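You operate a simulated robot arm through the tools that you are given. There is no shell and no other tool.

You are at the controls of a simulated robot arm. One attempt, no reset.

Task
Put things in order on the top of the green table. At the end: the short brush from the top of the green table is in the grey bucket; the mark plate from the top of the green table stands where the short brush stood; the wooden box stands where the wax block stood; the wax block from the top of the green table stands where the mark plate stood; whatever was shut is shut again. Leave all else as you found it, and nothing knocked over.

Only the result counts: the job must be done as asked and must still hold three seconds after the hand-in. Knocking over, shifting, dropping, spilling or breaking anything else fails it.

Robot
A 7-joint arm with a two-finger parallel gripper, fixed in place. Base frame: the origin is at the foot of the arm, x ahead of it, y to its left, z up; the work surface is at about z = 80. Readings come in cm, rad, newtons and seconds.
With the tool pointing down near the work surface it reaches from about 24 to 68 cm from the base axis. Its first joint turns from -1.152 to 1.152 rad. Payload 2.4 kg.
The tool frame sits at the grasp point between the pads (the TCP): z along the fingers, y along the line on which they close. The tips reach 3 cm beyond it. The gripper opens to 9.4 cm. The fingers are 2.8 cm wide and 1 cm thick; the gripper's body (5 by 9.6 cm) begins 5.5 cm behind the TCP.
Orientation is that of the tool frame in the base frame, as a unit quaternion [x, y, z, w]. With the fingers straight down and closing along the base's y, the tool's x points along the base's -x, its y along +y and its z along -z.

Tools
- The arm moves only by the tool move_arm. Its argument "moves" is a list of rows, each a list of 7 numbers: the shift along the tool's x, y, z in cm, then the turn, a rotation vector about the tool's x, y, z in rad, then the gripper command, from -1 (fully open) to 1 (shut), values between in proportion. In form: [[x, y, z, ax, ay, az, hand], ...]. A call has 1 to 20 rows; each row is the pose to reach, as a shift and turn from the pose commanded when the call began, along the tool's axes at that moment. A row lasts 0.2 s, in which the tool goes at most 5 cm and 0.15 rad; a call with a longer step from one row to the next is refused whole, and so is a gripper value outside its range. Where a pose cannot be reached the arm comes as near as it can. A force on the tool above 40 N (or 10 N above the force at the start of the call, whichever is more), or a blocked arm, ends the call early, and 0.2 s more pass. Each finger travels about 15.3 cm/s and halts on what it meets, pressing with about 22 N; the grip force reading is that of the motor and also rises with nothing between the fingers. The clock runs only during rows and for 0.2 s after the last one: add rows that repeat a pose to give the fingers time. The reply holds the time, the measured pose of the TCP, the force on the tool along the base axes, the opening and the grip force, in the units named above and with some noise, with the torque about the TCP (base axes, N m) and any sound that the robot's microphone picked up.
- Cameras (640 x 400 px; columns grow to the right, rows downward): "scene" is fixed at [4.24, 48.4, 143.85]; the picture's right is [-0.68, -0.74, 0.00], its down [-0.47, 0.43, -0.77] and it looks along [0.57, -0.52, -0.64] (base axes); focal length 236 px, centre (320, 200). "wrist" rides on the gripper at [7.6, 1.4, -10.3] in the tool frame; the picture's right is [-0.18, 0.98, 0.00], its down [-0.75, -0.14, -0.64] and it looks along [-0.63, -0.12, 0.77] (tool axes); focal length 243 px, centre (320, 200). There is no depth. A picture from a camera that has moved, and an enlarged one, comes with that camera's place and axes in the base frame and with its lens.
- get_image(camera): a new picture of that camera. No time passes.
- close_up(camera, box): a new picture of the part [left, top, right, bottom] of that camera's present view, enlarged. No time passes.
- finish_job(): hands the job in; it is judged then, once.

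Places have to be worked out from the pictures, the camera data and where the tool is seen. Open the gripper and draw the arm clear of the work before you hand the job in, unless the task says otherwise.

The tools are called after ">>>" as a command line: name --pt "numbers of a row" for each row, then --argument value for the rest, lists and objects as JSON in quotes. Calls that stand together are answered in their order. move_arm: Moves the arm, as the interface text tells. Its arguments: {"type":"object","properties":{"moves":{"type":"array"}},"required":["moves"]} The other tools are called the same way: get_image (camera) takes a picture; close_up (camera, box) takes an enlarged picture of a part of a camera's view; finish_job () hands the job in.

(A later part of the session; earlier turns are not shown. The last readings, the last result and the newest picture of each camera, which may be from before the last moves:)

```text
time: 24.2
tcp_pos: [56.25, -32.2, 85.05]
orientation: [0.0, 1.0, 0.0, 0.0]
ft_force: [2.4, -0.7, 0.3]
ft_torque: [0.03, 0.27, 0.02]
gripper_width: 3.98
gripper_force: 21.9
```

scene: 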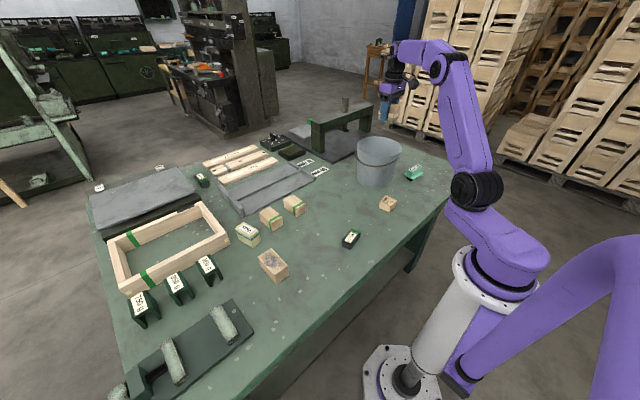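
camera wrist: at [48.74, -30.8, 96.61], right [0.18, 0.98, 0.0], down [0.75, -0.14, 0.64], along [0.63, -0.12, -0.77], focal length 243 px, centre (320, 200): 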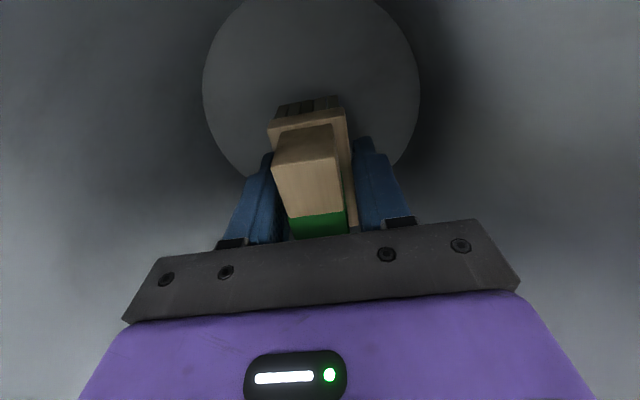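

A small +x force and y torque (2.4 N, 0.27 Nm) suggests the camera or body is lightly touching the bucket side. I back up 0.8 cm and check that the force vanishes.

>>> move_arm --pt "0 0 -0.5 0 0 0 1" --pt "0 0 -0.9 0 0 0 1" --pt "0 0 -0.9 0 0 0 1"

>>> close_up --camera "scene" --box '[340, 125, 420, 195]'

```text
time: 25.0
tcp_pos: [56.37, -32.25, 85.88]
orientation: [0.0, 1.0, -0.001, 0.001]
ft_force: [-1.0, 0.3, -1.1]
ft_torque: [0.0, -0.01, -0.04]
gripper_width: 3.98
gripper_force: 21.8
```

```text
5.71 times, centred on (380, 160) of scene
camera zoom: at [4.24, 48.4, 143.85], right [-0.68, -0.74, 0.0], down [-0.47, 0.43, -0.77], along [0.57, -0.52, -0.64], focal length 1350 px, centre (-23, 429)
```

zoom: 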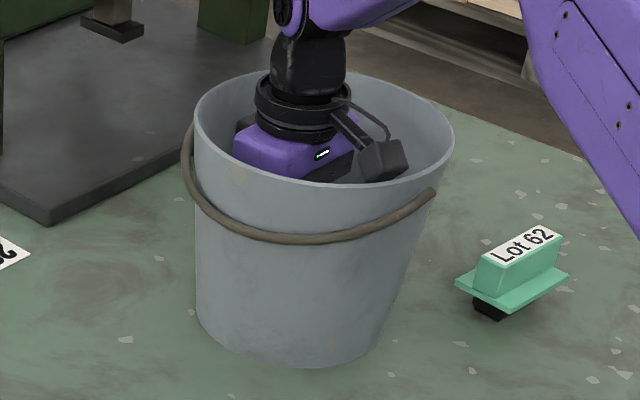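

The bucket image shows it shifted about 0.7 cm toward -x from that touch; force is now zero. I'll nudge it back from inside: move the held brush's end slowly toward the far wall (low on the bucket), watching the force.

>>> move_arm --pt "-0.4 -0.05 0 0 0 0 1" --pt "-0.8 -0.1 0 0 0 0 1" --pt "-1.1 -0.15 0 0 0 0 1" --pt "-1.3 -0.2 0 0 0 0 1" --pt "-1.3 -0.2 0 0 0 0 1"

>>> get_image --camera "wrist"

>>> close_up --camera "scene" --box '[340, 125, 420, 195]'

```text
time: 26.2
tcp_pos: [57.69, -32.36, 85.94]
orientation: [0.0, 1.0, -0.001, -0.001]
ft_force: [0.0, -0.3, -0.8]
ft_torque: [0.02, -0.02, -0.01]
gripper_width: 3.98
gripper_force: 22.2
```

```text
taken
camera wrist: at [50.0, -31.05, 96.19], right [0.18, 0.98, 0.0], down [0.75, -0.14, 0.64], along [0.63, -0.12, -0.77], focal length 243 px, centre (320, 200)
```

wrist: 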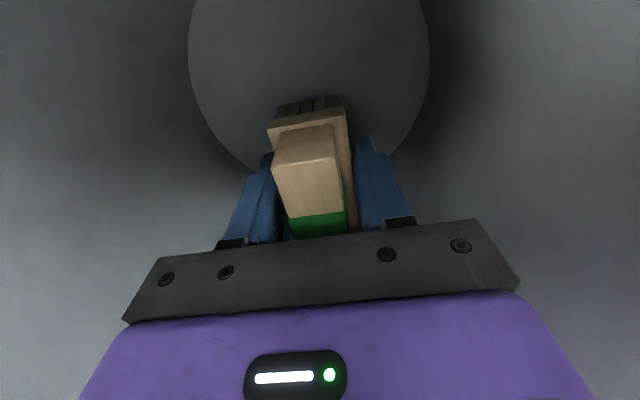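

```text
5.71 times, centred on (380, 160) of scene
camera zoom: at [4.24, 48.4, 143.85], right [-0.68, -0.74, 0.0], down [-0.47, 0.43, -0.77], along [0.57, -0.52, -0.64], focal length 1350 px, centre (-23, 429)
```

zoom: 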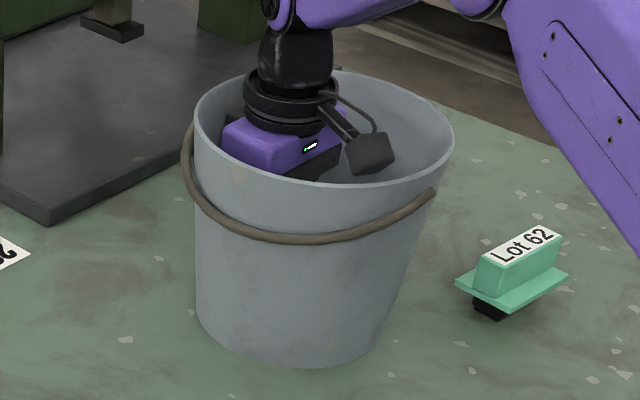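

No contact yet. I continue slowly toward the far wall.

>>> move_arm --pt "-0.2 -0.03 0 0 0 0 1" --pt "-0.4 -0.06 0 0 0 0 1" --pt "-0.6 -0.1 0 0 0 0 1" --pt "-0.6 -0.1 0 0 0 0 1"

>>> close_up --camera "scene" --box '[340, 125, 420, 195]'

```text
time: 27.2
tcp_pos: [58.31, -32.52, 85.83]
orientation: [0.0, 1.0, 0.0, 0.0]
ft_force: [-1.7, 1.0, 0.1]
ft_torque: [-0.01, -0.18, 0.0]
gripper_width: 3.98
gripper_force: 21.8
```

```text
5.71 times, centred on (380, 160) of scene
camera zoom: at [4.23, 48.4, 143.85], right [-0.68, -0.74, 0.0], down [-0.47, 0.43, -0.77], along [0.57, -0.52, -0.64], focal length 1350 px, centre (-23, 429)
```

zoom: 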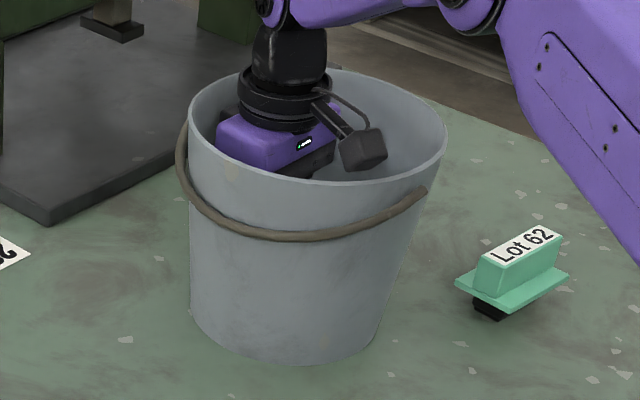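

The bucket outline matches its original pixels again (rim 188–447). I back off from the wall to the middle and compare.

>>> move_arm --pt "0.5 0.05 0 0 0 0 1" --pt "1 0.1 0 0 0 0 1" --pt "1.4 0.15 0 0 0 0 1" --pt "1.4 0.15 0 0 0 0 1"

>>> close_up --camera "scene" --box '[340, 125, 420, 195]'

>>> get_image --camera "wrist"

```text
time: 28.2
tcp_pos: [56.89, -32.35, 85.94]
orientation: [0.001, 1.0, 0.0, 0.001]
ft_force: [-0.2, 0.2, -0.3]
ft_torque: [0.0, -0.01, -0.02]
gripper_width: 3.97
gripper_force: 22.5
```

```text
5.71 times, centred on (380, 160) of scene
camera zoom: at [4.24, 48.4, 143.85], right [-0.68, -0.74, 0.0], down [-0.47, 0.43, -0.77], along [0.57, -0.52, -0.64], focal length 1350 px, centre (-23, 429)
```

zoom: 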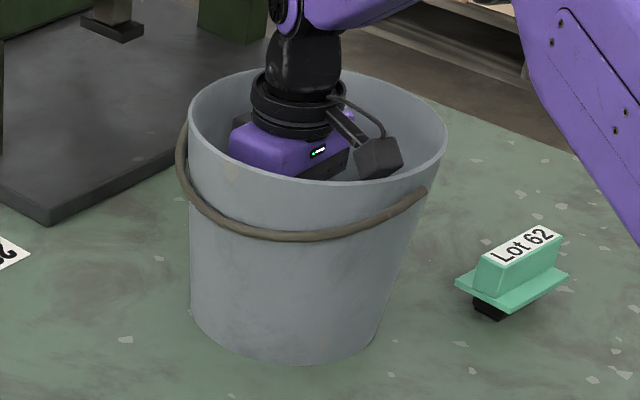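

```text
taken
camera wrist: at [49.2, -30.96, 96.16], right [0.18, 0.98, 0.0], down [0.75, -0.14, 0.64], along [0.63, -0.12, -0.77], focal length 243 px, centre (320, 200)
```

wrist: 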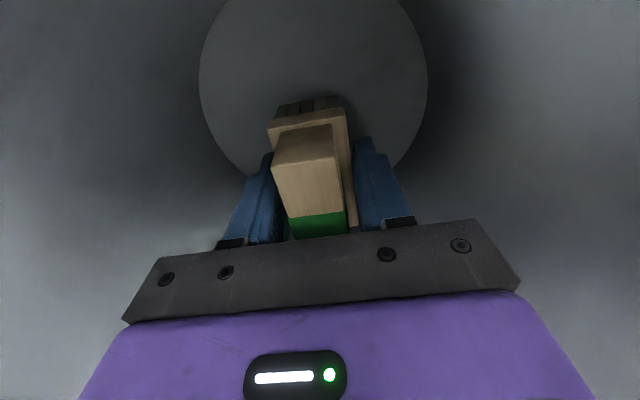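

The bucket is back within a couple of millimetres. I now open the fingers partway to let the brush settle on the bucket floor.

>>> move_arm --pt "0 0 0 0 0 0 0.1" --pt "0 0 0 0 0 0 -0.2" --pt "0 0 0 0 0 0 -0.35" --pt "0 0 0 0 0 0 -0.35"

>>> get_image --camera "wrist"

```text
time: 29.2
tcp_pos: [56.78, -32.4, 85.95]
orientation: [-0.001, 1.0, 0.0, 0.0]
ft_force: [0.2, 0.3, 0.3]
ft_torque: [-0.04, 0.02, -0.02]
gripper_width: 6.34
gripper_force: 0.1
```

```text
taken
camera wrist: at [49.21, -30.97, 96.16], right [0.18, 0.98, 0.0], down [0.75, -0.14, 0.64], along [0.63, -0.12, -0.77], focal length 243 px, centre (320, 200)
```

wrist: 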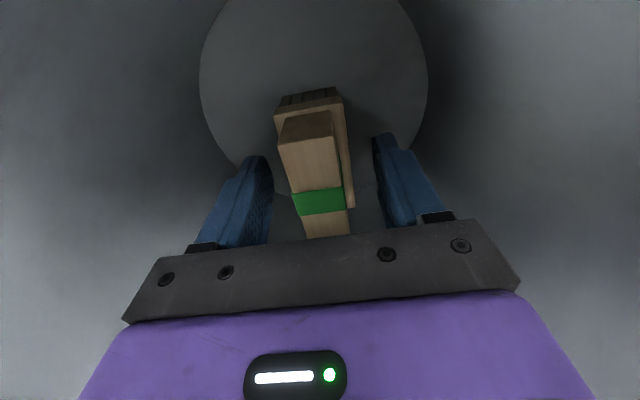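

The brush stands upright in the bucket. I raise the hand straight up out of the bucket.

>>> move_arm --pt "0 0 -1 0 0 0 -0.35" --pt "0 0 -3 0 0 0 -0.35" --pt "0 0 -6 0 0 0 -0.35" --pt "0 0 -10 0 0 0 -0.35" --pt "0 0 -14 0 0 0 -0.35" --pt "0 0 -18 0 0 0 -0.35" --pt "0 0 -22 0 0 0 -0.35" --pt "0 0 -26 0 0 0 -0.35" --pt "0 0 -26 0 0 0 -1"

>>> get_image --camera "wrist"

>>> close_up --camera "scene" --box '[340, 125, 420, 195]'

```text
time: 31.2
tcp_pos: [56.84, -32.49, 112.05]
orientation: [0.0, 1.0, 0.0, 0.0]
ft_force: [0.0, -0.8, 0.4]
ft_torque: [0.0, -0.02, 0.02]
gripper_width: 9.4
gripper_force: 0.0
```

```text
taken
camera wrist: at [49.13, -31.02, 122.27], right [0.18, 0.98, 0.0], down [0.75, -0.14, 0.64], along [0.63, -0.12, -0.77], focal length 243 px, centre (320, 200)
```

wrist: 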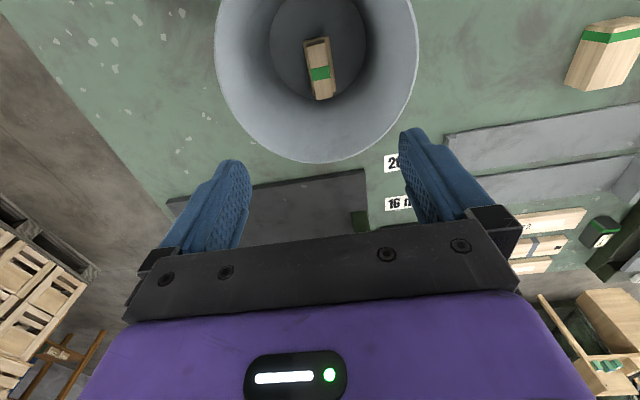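

```text
5.71 times, centred on (380, 160) of scene
camera zoom: at [4.24, 48.4, 143.85], right [-0.68, -0.74, 0.0], down [-0.47, 0.43, -0.77], along [0.57, -0.52, -0.64], focal length 1350 px, centre (-23, 429)
```

zoom: 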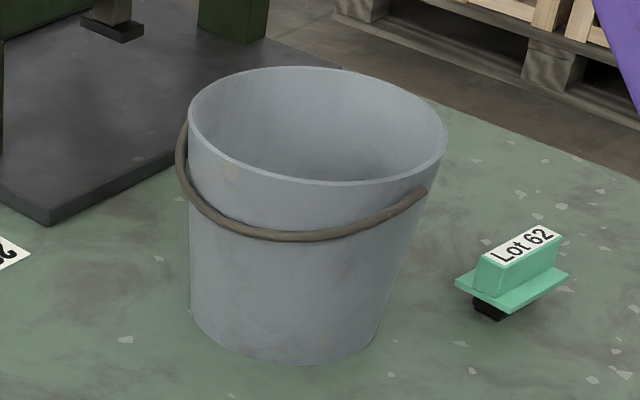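

The brush is in the bucket, and the bucket sits where it was. Next the mark plate (Lot 62) near (42.8, -46.6): I go above it and turn so the fingers close across its short side, camera facing away from the bucket.

>>> move_arm --pt "1.27 -1.28 0.5 0 0 -0.135 -1" --pt "2.54 -2.55 1 0 0 -0.27 -1" --pt "3.8 -3.83 1.6 0 0 -0.404 -1" --pt "5.07 -5.1 2.1 0 0 -0.539 -1" --pt "6.34 -6.39 2.6 0 0 -0.674 -1" --pt "7.6 -7.66 3.2 0 0 -0.808 -1" --pt "8.88 -8.94 3.7 0 0 -0.943 -1" --pt "10.15 -10.2 4.2 0 0 -1.078 -1" --pt "11.4 -11.5 4.8 0 0 -1.213 -1" --pt "12.7 -12.8 5.3 0 0 -1.347 -1" --pt "13.95 -14.05 5.87 0 0 -1.482 -1" --pt "13.95 -14.05 5.87 0 0 -1.482 -1"

>>> get_image --camera "wrist"

>>> get_image --camera "scene"

```text
time: 33.8
tcp_pos: [42.85, -46.41, 106.02]
orientation: [-0.675, 0.738, 0.0, 0.001]
ft_force: [0.5, 0.0, 0.3]
ft_torque: [-0.05, -0.01, 0.0]
gripper_width: 9.39
gripper_force: 0.1
```

```text
taken
camera wrist: at [40.75, -53.95, 116.32], right [-0.96, 0.27, 0.0], down [0.21, 0.74, 0.64], along [0.17, 0.62, -0.77], focal length 243 px, centre (320, 200)
```

wrist: 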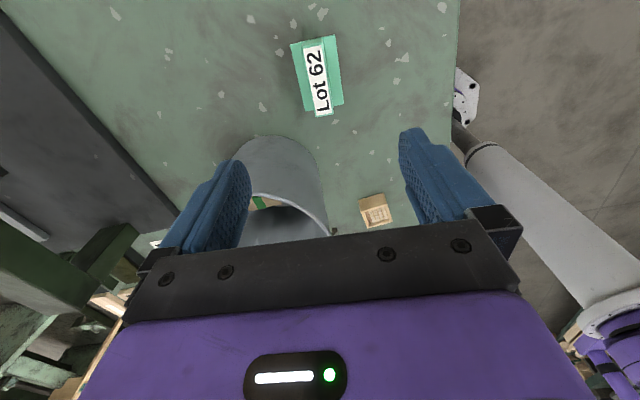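

```text
taken
```

scene: 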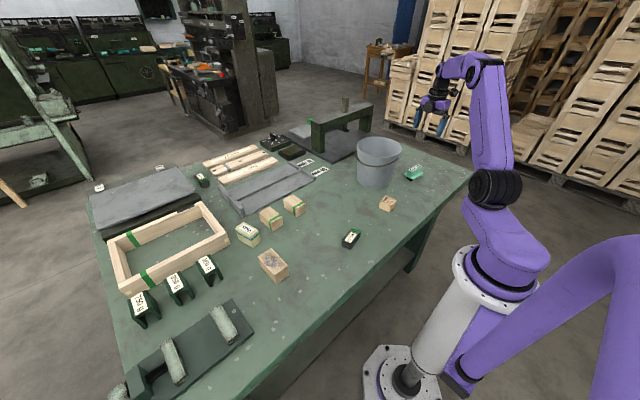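

The orientation was reachable. I zoom in on the mark plate from the wrist to get its exact position and yaw.

>>> close_up --camera "wrist" --box '[270, 20, 370, 130]'

```text
3.64 times, centred on (320, 75) of wrist
camera zoom: at [40.75, -53.95, 116.32], right [-0.96, 0.27, 0.0], down [0.21, 0.74, 0.64], along [0.17, 0.62, -0.77], focal length 882 px, centre (320, 654)
```

zoom: 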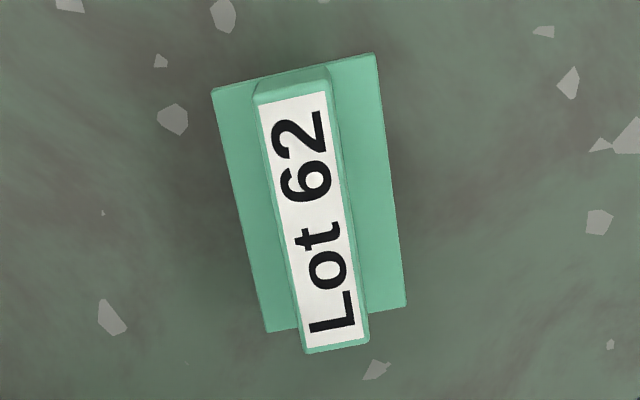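

Mark plate centre is at (42.97, -46.6), yaw matching the tool, width 5.3 cm. I descend so the pads straddle the plate edges.

>>> move_arm --pt "0 -0.15 4 0 0 0 -1" --pt "0 -0.15 8 0 0 0 -1" --pt "0 -0.15 12 0 0 0 -1" --pt "0 -0.15 16 0 0 0 -1" --pt "0 -0.15 19 0 0 0 -1" --pt "0 -0.15 21 0 0 0 -1" --pt "0 -0.15 22.2 0 0 0 -1" --pt "0 -0.15 22.7 0 0 0 -1" --pt "0 -0.15 22.7 0 0 0 -1"

>>> get_image --camera "wrist"

>>> close_up --camera "scene" --box '[350, 120, 450, 200]'

```text
time: 35.8
tcp_pos: [43.09, -46.53, 83.45]
orientation: [-0.674, 0.738, 0.0, 0.0]
ft_force: [0.5, -0.8, -0.2]
ft_torque: [0.04, 0.05, 0.0]
gripper_width: 9.39
gripper_force: 0.1
```

```text
taken
camera wrist: at [40.99, -53.95, 93.61], right [-0.96, 0.27, 0.0], down [0.21, 0.74, 0.64], along [0.17, 0.62, -0.77], focal length 243 px, centre (320, 200)
```

wrist: 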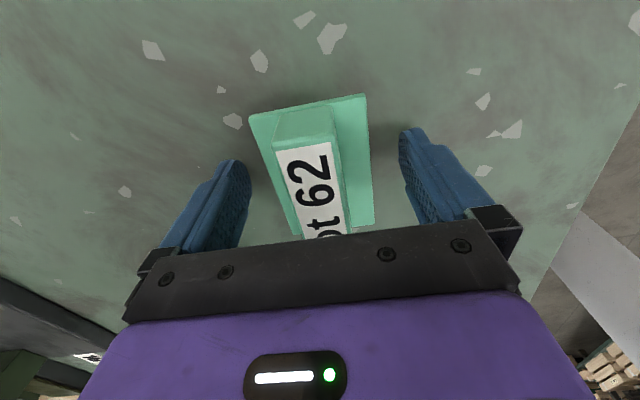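

```text
5.00 times, centred on (400, 160) of scene
camera zoom: at [4.24, 48.4, 143.85], right [-0.68, -0.74, 0.0], down [-0.47, 0.43, -0.77], along [0.57, -0.52, -0.64], focal length 1181 px, centre (-80, 400)
```

zoom: 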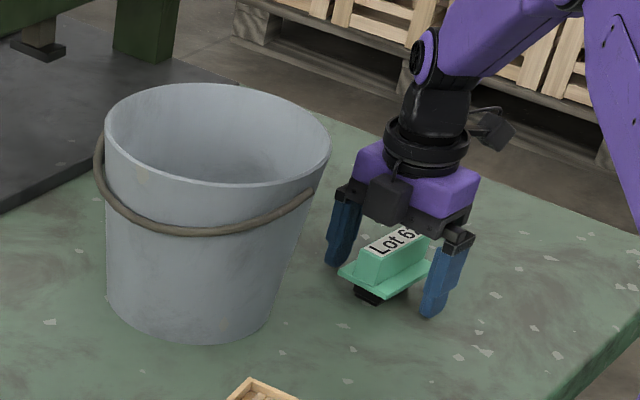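

The plate lies between the fingers with no contact. I close on it.

>>> move_arm --pt "0 0 0 0 0 0 -0.6" --pt "0 0 0 0 0 0 -0.3" --pt "0 0 0 0 0 0 -0.1" --pt "0 0 0 0 0 0 0.2" --pt "0 0 0 0 0 0 1" --pt "0 0 0 0 0 0 1" --pt "0 0 0 0 0 0 1"

>>> get_image --camera "wrist"

>>> close_up --camera "scene" --box '[390, 145, 450, 195]'

```text
time: 37.4
tcp_pos: [42.95, -46.53, 83.42]
orientation: [-0.675, 0.737, 0.0, 0.0]
ft_force: [-3.4, 1.1, 1.2]
ft_torque: [0.04, 0.01, 0.04]
gripper_width: 5.4
gripper_force: 22.3
```

```text
taken
camera wrist: at [40.97, -53.95, 93.61], right [-0.96, 0.27, 0.0], down [0.21, 0.74, 0.64], along [0.17, 0.62, -0.77], focal length 243 px, centre (320, 200)
```

wrist: 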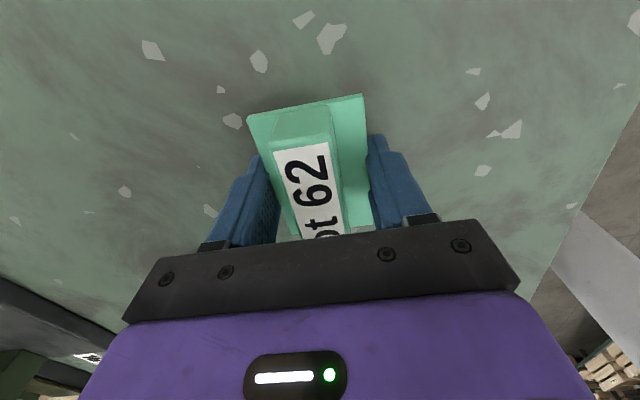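

```text
8.00 times, centred on (420, 170) of scene
camera zoom: at [4.23, 48.41, 143.85], right [-0.68, -0.74, 0.0], down [-0.47, 0.43, -0.77], along [0.57, -0.52, -0.64], focal length 1890 px, centre (-480, 440)
```

zoom: 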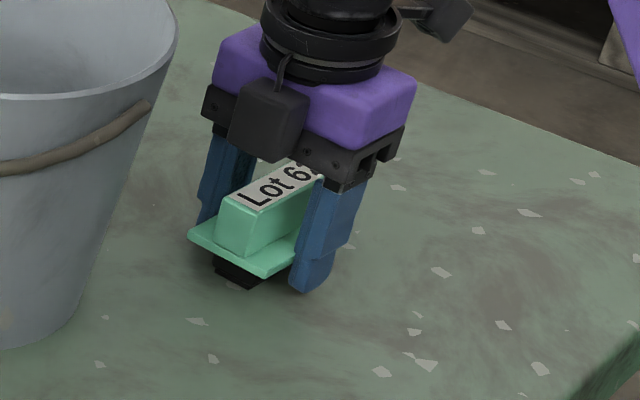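

Gripped at 5.4 cm on the plate edges. I lift gently and verify that it follows.

>>> move_arm --pt "0 0 -0.3 0 0 0 1" --pt "0 0 -0.8 0 0 0 1" --pt "0 0 -1.6 0 0 0 1" --pt "0 0 -2.6 0 0 0 1" --pt "0 0 -3.5 0 0 0 1" --pt "0 0 -3.5 0 0 0 1"

>>> get_image --camera "wrist"

>>> close_up --camera "scene" --box '[390, 145, 450, 195]'

```text
time: 38.8
tcp_pos: [43.15, -46.38, 86.87]
orientation: [-0.675, 0.738, 0.0, 0.0]
ft_force: [1.3, -0.3, -3.1]
ft_torque: [0.02, -0.01, 0.04]
gripper_width: 5.39
gripper_force: 21.6
```

```text
taken
camera wrist: at [40.95, -53.96, 97.13], right [-0.96, 0.27, 0.0], down [0.21, 0.74, 0.64], along [0.17, 0.62, -0.77], focal length 243 px, centre (320, 200)
```

wrist: 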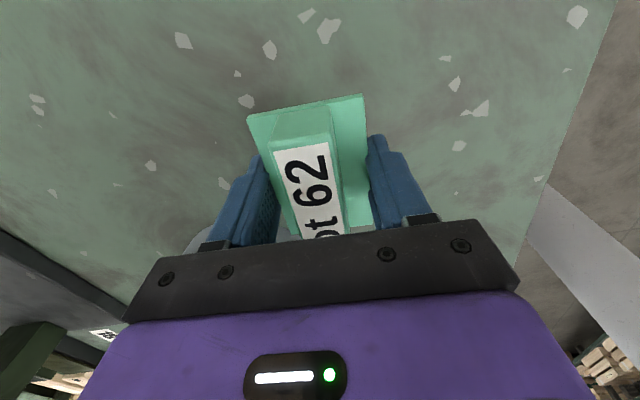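

```text
8.00 times, centred on (420, 170) of scene
camera zoom: at [4.24, 48.4, 143.85], right [-0.68, -0.74, 0.0], down [-0.47, 0.43, -0.77], along [0.57, -0.52, -0.64], focal length 1890 px, centre (-480, 440)
```

zoom: 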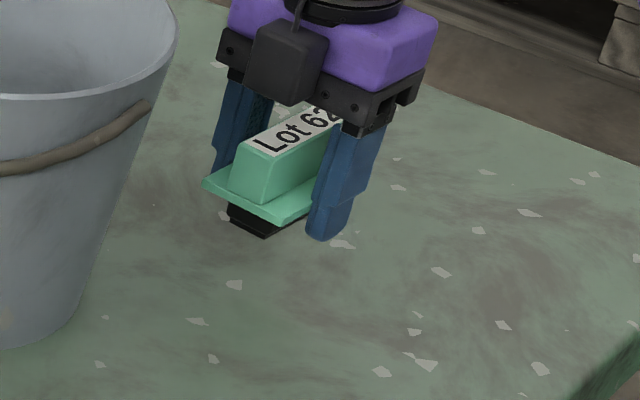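

The mark plate is held level. I lift to carrying height.

>>> move_arm --pt "0 0 -3 0 0 0 1" --pt "0 0 -7 0 0 0 1" --pt "0 0 -11 0 0 0 1" --pt "0 0 -15 0 0 0 1" --pt "0 0 -19 0 0 0 1" --pt "0 0 -23 0 0 0 1" --pt "0 0 -25.2 0 0 0 1" --pt "0 0 -25.2 0 0 0 1"

>>> close_up --camera "scene" --box '[396, 155, 436, 187]'

```text
time: 40.6
tcp_pos: [43.03, -46.5, 112.12]
orientation: [-0.675, 0.738, 0.0, 0.0]
ft_force: [-0.6, -0.8, -3.1]
ft_torque: [0.01, -0.01, 0.01]
gripper_width: 5.37
gripper_force: 21.8
```

```text
12.50 times, centred on (416, 171) of scene
camera zoom: at [4.24, 48.4, 143.85], right [-0.68, -0.74, 0.0], down [-0.47, 0.43, -0.77], along [0.57, -0.52, -0.64], focal length 2954 px, centre (-880, 562)
```

zoom: 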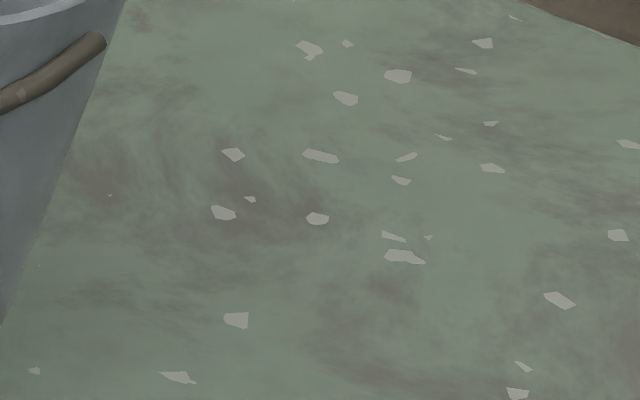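

Now I carry the mark plate at z = 112 across to the brush's old place at (33.0, 30.0).

>>> move_arm --pt "-3.97 0.88 0 0 0 -0.005 1" --pt "-7.94 1.77 0 0 0 -0.009 1" --pt "-11.9 2.65 0 0 0 -0.014 1" --pt "-15.87 3.53 0 0 0 -0.019 1" --pt "-19.84 4.41 0 0 0 -0.023 1" --pt "-23.81 5.3 0 0 0 -0.028 1" --pt "-27.78 6.18 0 0 0 -0.033 1" --pt "-31.75 7.06 0 0 0 -0.037 1" --pt "-35.72 7.94 0 0 0 -0.042 1" --pt "-39.68 8.83 0 0 0 -0.047 1" --pt "-43.65 9.71 0 0 0 -0.052 1" --pt "-47.62 10.59 0 0 0 -0.056 1" --pt "-51.59 11.47 0 0 0 -0.061 1" --pt "-55.56 12.36 0 0 0 -0.066 1" --pt "-59.53 13.24 0 0 0 -0.07 1" --pt "-63.5 14.12 0 0 0 -0.075 1" --pt "-67.46 15 0 0 0 -0.08 1" --pt "-71.43 15.89 0 0 0 -0.084 1" --pt "-75.4 16.77 0 0 0 -0.089 1" --pt "-75.4 16.77 0 0 0 -0.089 1"

>>> get_image --camera "wrist"

>>> get_image --camera "scene"

```text
time: 44.8
tcp_pos: [33.11, 30.22, 112.03]
orientation: [0.707, -0.707, 0.0, 0.0]
ft_force: [-0.2, -0.4, -3.0]
ft_torque: [0.02, 0.03, -0.03]
gripper_width: 5.38
gripper_force: 21.7
```

```text
taken
camera wrist: at [31.59, 22.57, 122.28], right [-0.98, 0.18, 0.0], down [0.14, 0.75, 0.64], along [0.12, 0.63, -0.77], focal length 243 px, centre (320, 200)
```

wrist: 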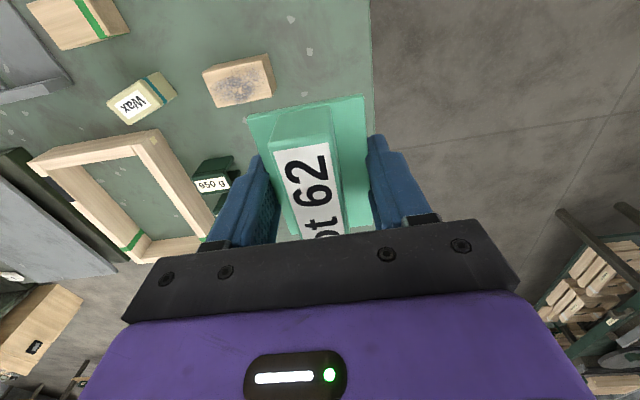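

```text
taken
```

scene: 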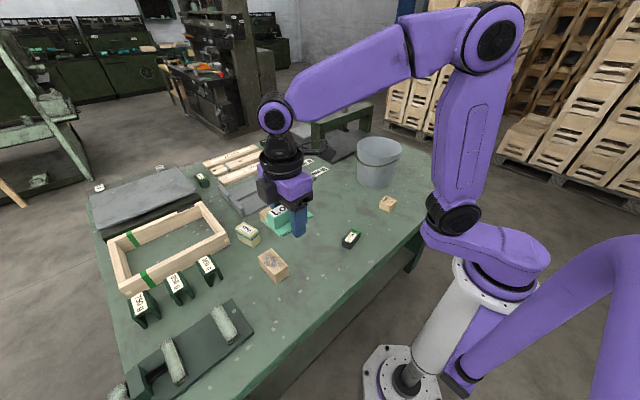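

Over the brush's old spot. I lower the mark plate in decreasing steps to table contact height.

>>> move_arm --pt "0 0 4 0 0 0 1" --pt "0 0 8 0 0 0 1" --pt "0 0 12 0 0 0 1" --pt "0 0 16 0 0 0 1" --pt "0 0 20 0 0 0 1" --pt "0 0 23.5 0 0 0 1" --pt "0 0 26 0 0 0 1" --pt "0 0 27.5 0 0 0 1" --pt "0 0 28.2 0 0 0 1" --pt "0 0 28.2 0 0 0 1"

>>> close_up --camera "scene" --box '[250, 220, 350, 320]'

>>> get_image --camera "wrist"

```text
time: 47.0
tcp_pos: [33.11, 30.14, 83.91]
orientation: [-0.707, 0.707, 0.0, 0.0]
ft_force: [0.4, 0.0, -3.0]
ft_torque: [-0.03, 0.02, 0.0]
gripper_width: 5.38
gripper_force: 22.0
```

```text
4.00 times, centred on (300, 270) of scene
camera zoom: at [4.24, 48.41, 143.85], right [-0.68, -0.74, 0.0], down [-0.47, 0.43, -0.77], along [0.57, -0.52, -0.64], focal length 945 px, centre (400, -80)
```

zoom: 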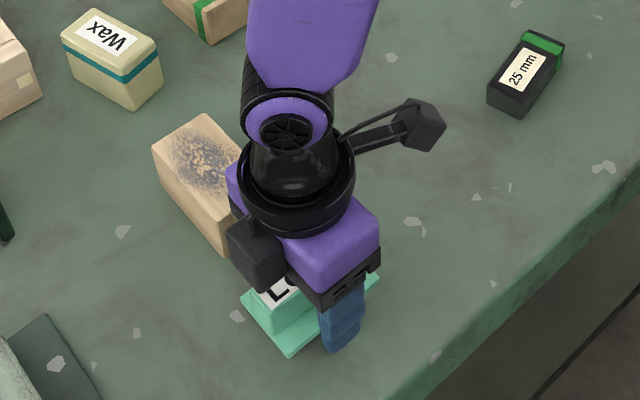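

```text
taken
camera wrist: at [31.65, 22.48, 94.06], right [-0.98, 0.18, 0.0], down [0.14, 0.75, 0.64], along [0.12, 0.63, -0.77], focal length 243 px, centre (320, 200)
```

wrist: 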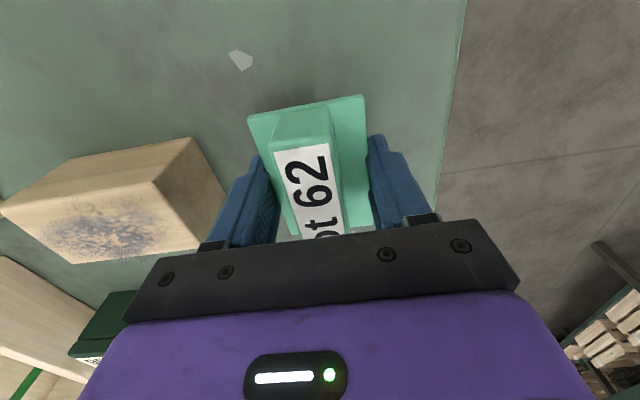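

About half a centimetre remains. I lower gently until the weight comes off the gripper.

>>> move_arm --pt "0 0 0.25 0 0 0 1" --pt "0 0 0.45 0 0 0 1" --pt "0 0 0.45 0 0 0 1"

```text
time: 47.8
tcp_pos: [33.0, 30.13, 83.38]
orientation: [-0.707, 0.708, -0.001, 0.0]
ft_force: [-0.2, 0.5, -3.3]
ft_torque: [0.03, 0.02, 0.02]
gripper_width: 5.35
gripper_force: 21.6
```

Weight is still on the gripper, so it's a hair above the table. I lower another 0.15 cm.

>>> move_arm --pt "0 0 0.08 0 0 0 1" --pt "0 0 0.15 0 0 0 1" --pt "0 0 0.15 0 0 0 1"

```text
time: 48.6
tcp_pos: [33.05, 30.12, 83.39]
orientation: [0.707, -0.707, -0.001, 0.0]
ft_force: [-2.4, -4.4, 19.9]
ft_torque: [-0.12, 0.09, 0.03]
gripper_width: 5.38
gripper_force: 22.2
```

It touches the table now (20 N). I relax by 0.1 cm and open gradually to release the plate.

>>> move_arm --pt "0 0 -0.1 0 0 0 1" --pt "0 0 -0.1 0 0 0 0.0" --pt "0 0 -0.1 0 0 0 -0.25" --pt "0 0 -0.1 0 0 0 -0.55" --pt "0 0 -0.1 0 0 0 -0.7" --pt "0 0 -0.1 0 0 0 -0.7"

>>> get_image --camera "wrist"

>>> close_up --camera "scene" --box '[250, 220, 350, 320]'

```text
time: 50.0
tcp_pos: [33.17, 30.11, 83.42]
orientation: [-0.706, 0.708, -0.001, 0.0]
ft_force: [-0.4, -0.1, 0.6]
ft_torque: [0.0, -0.02, 0.01]
gripper_width: 8.02
gripper_force: 0.0
```

```text
taken
camera wrist: at [31.62, 22.5, 93.6], right [-0.98, 0.18, 0.0], down [0.14, 0.75, 0.64], along [0.12, 0.63, -0.77], focal length 243 px, centre (320, 200)
```

wrist: 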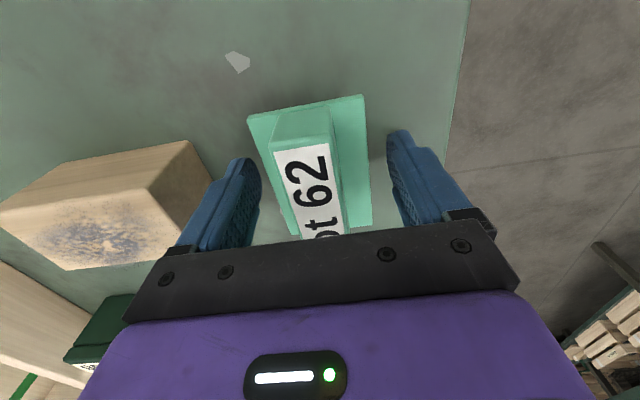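

```text
4.00 times, centred on (300, 270) of scene
camera zoom: at [4.24, 48.4, 143.85], right [-0.68, -0.74, 0.0], down [-0.47, 0.43, -0.77], along [0.57, -0.52, -0.64], focal length 945 px, centre (400, -80)
```

zoom: 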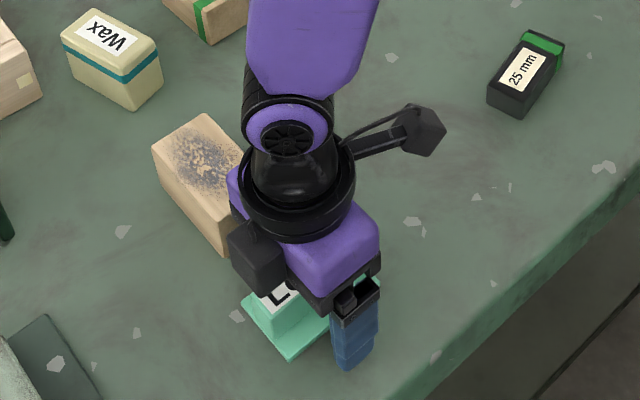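

The plate is released and stands flat. I raise the hand straight up, clear of it.

>>> move_arm --pt "0 0 -0.8 0 0 0 -0.7" --pt "0 0 -2.5 0 0 0 -0.7" --pt "0 0 -5.5 0 0 0 -0.7" --pt "0 0 -9.5 0 0 0 -0.7" --pt "0 0 -13.5 0 0 0 -0.7" --pt "0 0 -17.5 0 0 0 -0.7" --pt "0 0 -21.7 0 0 0 -1" --pt "0 0 -21.7 0 0 0 -1"

>>> get_image --camera "wrist"

>>> close_up --camera "scene" --box '[250, 220, 350, 320]'

```text
time: 51.8
tcp_pos: [33.08, 30.11, 105.16]
orientation: [0.707, -0.707, 0.0, 0.0]
ft_force: [0.2, 0.0, -0.4]
ft_torque: [-0.02, -0.01, 0.0]
gripper_width: 9.38
gripper_force: 0.0
```

```text
taken
camera wrist: at [31.59, 22.52, 115.37], right [-0.98, 0.18, 0.0], down [0.14, 0.75, 0.64], along [0.12, 0.63, -0.77], focal length 243 px, centre (320, 200)
```

wrist: 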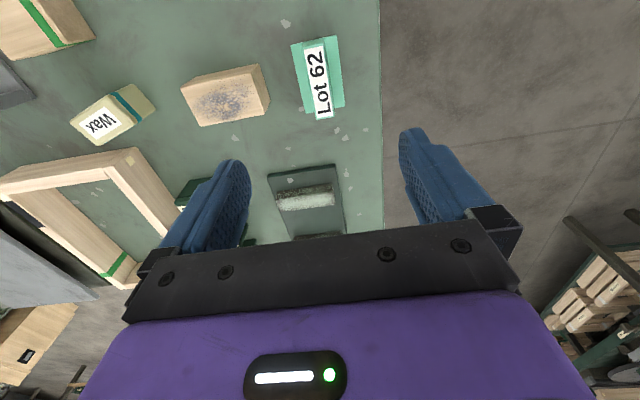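

```text
4.00 times, centred on (300, 270) of scene
camera zoom: at [4.24, 48.4, 143.85], right [-0.68, -0.74, 0.0], down [-0.47, 0.43, -0.77], along [0.57, -0.52, -0.64], focal length 945 px, centre (400, -80)
```

zoom: 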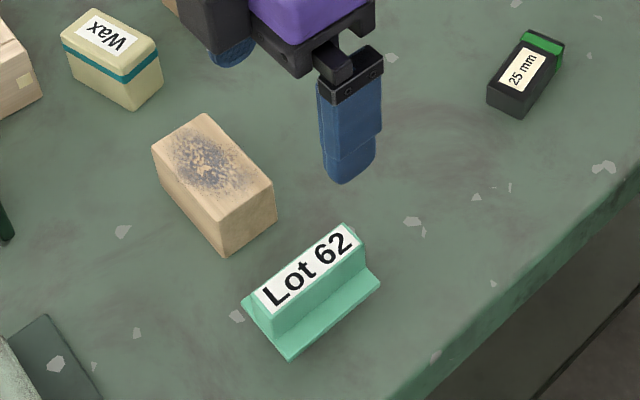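

The mark plate stands at the brush's old place. Now the wax block near (61.1, 29.5): I move above it and align the tool with its long axis.

>>> move_arm --pt "0.1 -2.66 0 0 0 0.13 -1" --pt "0.2 -5.3 0 0 0 0.26 -1" --pt "0.3 -8 0 0 0 0.39 -1" --pt "0.4 -10.6 0 0 0 0.52 -1" --pt "0.5 -13.3 0 0 0 0.65 -1" --pt "0.6 -16 0 0 0 0.78 -1" --pt "0.7 -18.6 0 0 0 0.91 -1" --pt "0.8 -21.3 0 0 0 1.04 -1" --pt "0.9 -23.9 0 0 0 1.17 -1" --pt "1.0 -26.55 0 0 0 1.295 -1" --pt "1.0 -26.55 0 0 0 1.295 -1"

>>> get_image --camera "wrist"

>>> get_image --camera "scene"

```text
time: 54.2
tcp_pos: [59.62, 29.19, 104.97]
orientation: [-0.136, 0.991, -0.001, 0.0]
ft_force: [0.5, -0.4, 0.2]
ft_torque: [0.01, 0.01, 0.01]
gripper_width: 9.41
gripper_force: 0.0
```

```text
taken
camera wrist: at [51.82, 28.46, 115.27], right [-0.09, 1.0, 0.0], down [0.76, 0.07, 0.64], along [0.64, 0.06, -0.77], focal length 243 px, centre (320, 200)
```

wrist: 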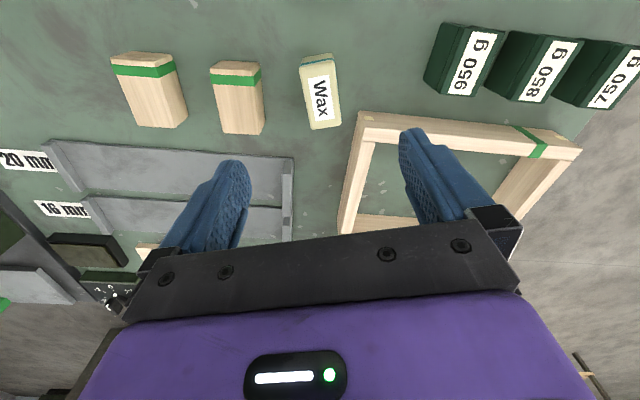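

```text
taken
```

scene: 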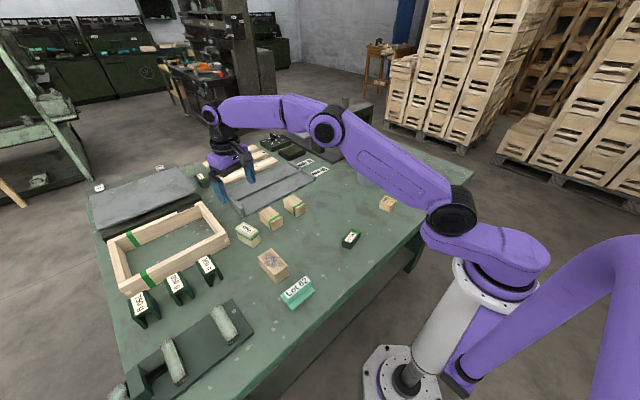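

The wax is visible directly under the tool. I zoom in to locate it and the frame beside it.

>>> close_up --camera "wrist" --box '[200, 30, 400, 150]'

>>> close_up --camera "wrist" --box '[280, 45, 360, 140]'

```text
3.20 times, centred on (300, 90) of wrist
camera zoom: at [51.82, 28.46, 115.27], right [-0.09, 1.0, 0.0], down [0.76, 0.07, 0.64], along [0.64, 0.06, -0.77], focal length 776 px, centre (384, 552)
```

zoom: 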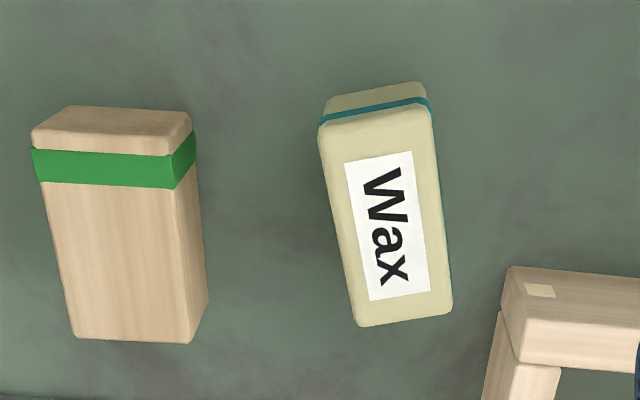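

```text
4.21 times, centred on (320, 92) of wrist
camera zoom: at [51.82, 28.46, 115.27], right [-0.09, 1.0, 0.0], down [0.76, 0.07, 0.64], along [0.64, 0.06, -0.77], focal length 1022 px, centre (320, 653)
```

zoom: 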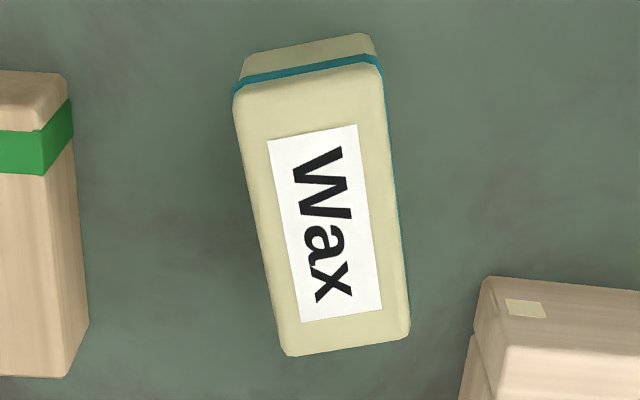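

Wax centre is at (60.95, 29.53), yaw ≈ 0.25 rad, ~7.2 × 3.8 × 5.8 cm; the frame corner at (64, 35) is clear of the fingers. I'll grip it 1 cm nearer to the base than its centre; descending with the fingers opened to 7.5 cm.

>>> move_arm --pt "-0.54 0.14 3 0 0 0.025 -0.6" --pt "-0.54 0.14 7 0 0 0.025 -0.6" --pt "-0.54 0.14 11 0 0 0.025 -0.6" --pt "-0.54 0.14 15 0 0 0.025 -0.6" --pt "-0.54 0.14 18 0 0 0.025 -0.6" --pt "-0.54 0.14 20 0 0 0.025 -0.6" --pt "-0.54 0.14 21 0 0 0.025 -0.6" --pt "-0.54 0.14 21.4 0 0 0.025 -0.6" --pt "-0.54 0.14 21.4 0 0 0.025 -0.6"

>>> get_image --camera "wrist"

>>> close_up --camera "scene" --box '[200, 180, 320, 270]'

```text
time: 56.2
tcp_pos: [60.1, 29.39, 83.74]
orientation: [-0.124, 0.992, 0.0, 0.0]
ft_force: [0.2, -0.1, -0.1]
ft_torque: [0.05, 0.02, -0.01]
gripper_width: 7.52
gripper_force: 0.1
```

```text
taken
camera wrist: at [52.3, 28.91, 93.91], right [-0.07, 1.0, 0.0], down [0.76, 0.05, 0.64], along [0.64, 0.04, -0.77], focal length 243 px, centre (320, 200)
```

wrist: 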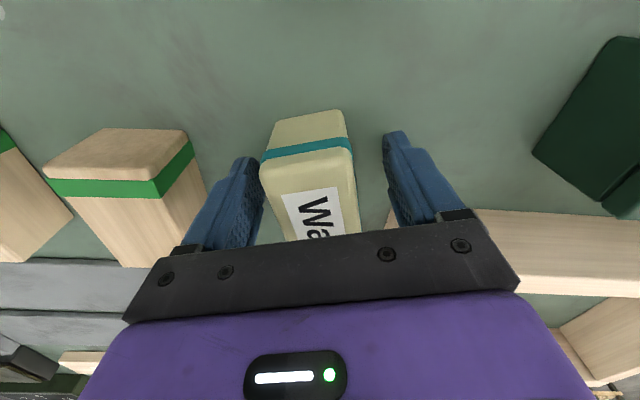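

```text
4.44 times, centred on (260, 225) of scene
camera zoom: at [4.24, 48.4, 143.85], right [-0.68, -0.74, 0.0], down [-0.47, 0.43, -0.77], along [0.57, -0.52, -0.64], focal length 1050 px, centre (587, 89)
```

zoom: 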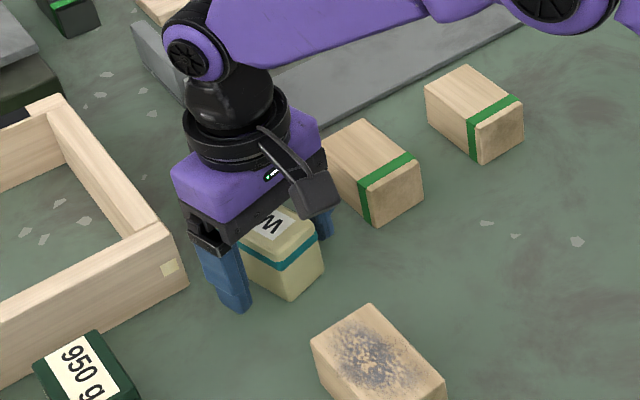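

The wax is between the fingers without contact. I close gently.

>>> move_arm --pt "0 0 0 0 0 0 -0.4" --pt "0 0 0 0 0 0 -0.1" --pt "0 0 0 0 0 0 0.1" --pt "0 0 0 0 0 0 0.3" --pt "0 0 0 0 0 0 1" --pt "0 0 0 0 0 0 1" --pt "0 0 0 0 0 0 1"

>>> get_image --camera "wrist"

```text
time: 57.8
tcp_pos: [59.97, 29.42, 83.64]
orientation: [-0.125, 0.992, 0.0, 0.0]
ft_force: [0.5, 0.3, 1.2]
ft_torque: [0.01, 0.06, 0.04]
gripper_width: 4.4
gripper_force: 22.0
```

```text
taken
camera wrist: at [52.3, 28.89, 93.94], right [-0.07, 1.0, 0.0], down [0.76, 0.05, 0.64], along [0.64, 0.04, -0.77], focal length 243 px, centre (320, 200)
```

wrist: 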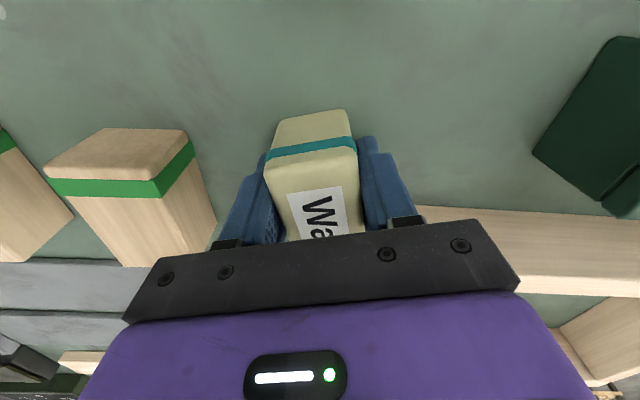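

Gripped at 4.4 cm. I lift slowly and check.

>>> move_arm --pt "0 0 -0.3 0 0 0 1" --pt "0 0 -0.8 0 0 0 1" --pt "0 0 -1.6 0 0 0 1" --pt "0 0 -2.6 0 0 0 1" --pt "0 0 -3.6 0 0 0 1" --pt "0 0 -3.6 0 0 0 1"

>>> get_image --camera "wrist"

>>> close_up --camera "scene" --box '[200, 180, 320, 270]'

```text
time: 59.2
tcp_pos: [60.06, 29.42, 87.33]
orientation: [-0.125, 0.992, 0.0, 0.0]
ft_force: [-0.4, -0.2, -2.0]
ft_torque: [-0.01, 0.0, 0.01]
gripper_width: 4.41
gripper_force: 21.9
```

```text
taken
camera wrist: at [52.3, 28.91, 97.51], right [-0.07, 1.0, 0.0], down [0.77, 0.05, 0.64], along [0.64, 0.04, -0.77], focal length 243 px, centre (320, 200)
```

wrist: 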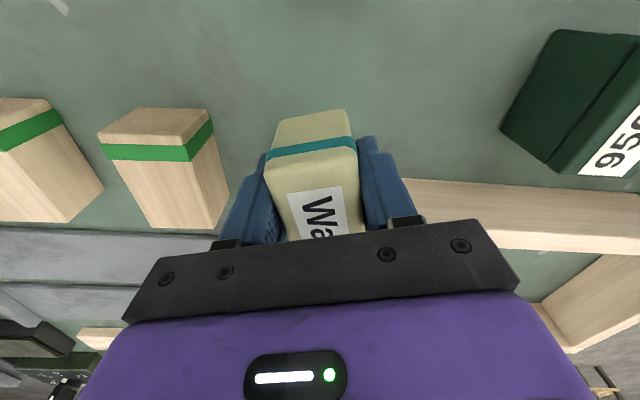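

```text
4.44 times, centred on (260, 225) of scene
camera zoom: at [4.24, 48.4, 143.85], right [-0.68, -0.74, 0.0], down [-0.47, 0.43, -0.77], along [0.57, -0.52, -0.64], focal length 1050 px, centre (587, 89)
```

zoom: 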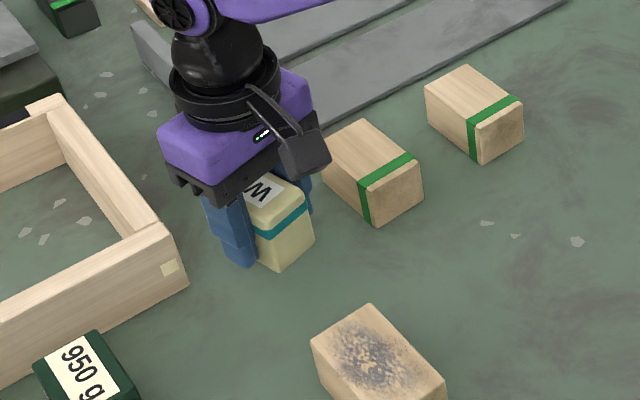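

Wax is held firmly. I lift to carrying height.

>>> move_arm --pt "0 0 -3 0 0 0 1" --pt "0 0 -7 0 0 0 1" --pt "0 0 -11 0 0 0 1" --pt "0 0 -15 0 0 0 1" --pt "0 0 -19 0 0 0 1" --pt "0 0 -22.8 0 0 0 1" --pt "0 0 -22.8 0 0 0 1"

>>> close_up --camera "scene" --box '[200, 180, 320, 270]'

```text
time: 60.8
tcp_pos: [60.0, 29.44, 109.96]
orientation: [-0.126, 0.992, 0.0, -0.001]
ft_force: [-1.1, 1.0, -2.0]
ft_torque: [0.02, 0.01, 0.03]
gripper_width: 4.41
gripper_force: 22.3
```

```text
4.44 times, centred on (260, 225) of scene
camera zoom: at [4.24, 48.4, 143.85], right [-0.68, -0.74, 0.0], down [-0.47, 0.43, -0.77], along [0.57, -0.52, -0.64], focal length 1050 px, centre (587, 89)
```

zoom: 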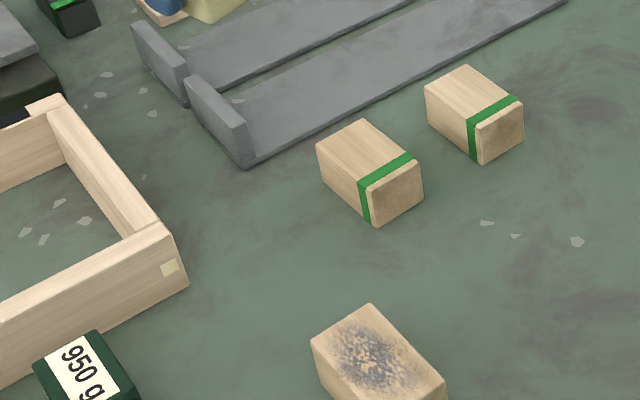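

Now I carry the wax over to the mark plate's old place, keeping its orientation.

>>> move_arm --pt "1.91 -3.65 0 0 0 0 1" --pt "3.82 -7.29 0 0 0 0 1" --pt "5.73 -10.94 0 0 0 0 1" --pt "7.65 -14.59 0 0 0 0 1" --pt "9.56 -18.23 0 0 0 0 1" --pt "11.47 -21.88 0 0 0 0 1" --pt "13.38 -25.52 0 0 0 0 1" --pt "15.29 -29.17 0 0 0 0 1" --pt "17.2 -32.82 0 0 0 0 1" --pt "19.12 -36.46 0 0 0 0 1" --pt "21.03 -40.11 0 0 0 0 1" --pt "22.94 -43.76 0 0 0 0 1" --pt "24.85 -47.4 0 0 0 0 1" --pt "26.76 -51.05 0 0 0 0 1" --pt "28.67 -54.69 0 0 0 0 1" --pt "30.59 -58.34 0 0 0 0 1" --pt "32.5 -61.99 0 0 0 0 1" --pt "34.41 -65.63 0 0 0 0 1" --pt "36.32 -69.28 0 0 0 0 1" --pt "36.32 -69.28 0 0 0 0 1"

>>> get_image --camera "wrist"

>>> get_image --camera "scene"

```text
time: 65.0
tcp_pos: [41.94, -46.58, 110.12]
orientation: [-0.125, 0.992, -0.001, 0.0]
ft_force: [0.7, -0.7, -1.5]
ft_torque: [-0.01, 0.03, -0.04]
gripper_width: 4.43
gripper_force: 22.1
```

```text
taken
camera wrist: at [34.22, -47.19, 120.39], right [-0.07, 1.0, 0.0], down [0.77, 0.05, 0.64], along [0.64, 0.04, -0.77], focal length 243 px, centre (320, 200)
```

wrist: 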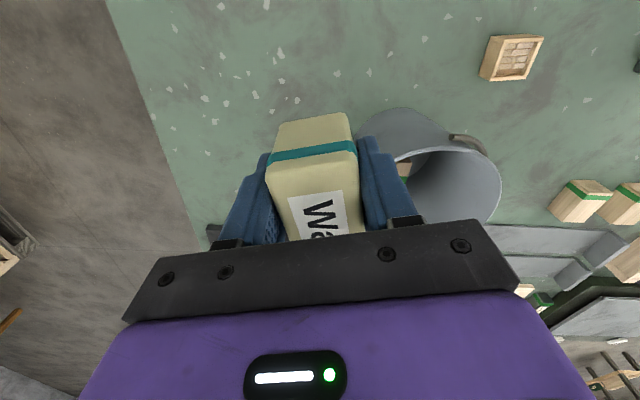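

```text
taken
```

scene: 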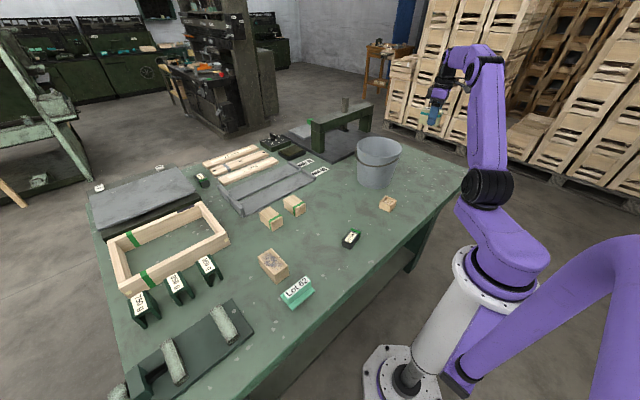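

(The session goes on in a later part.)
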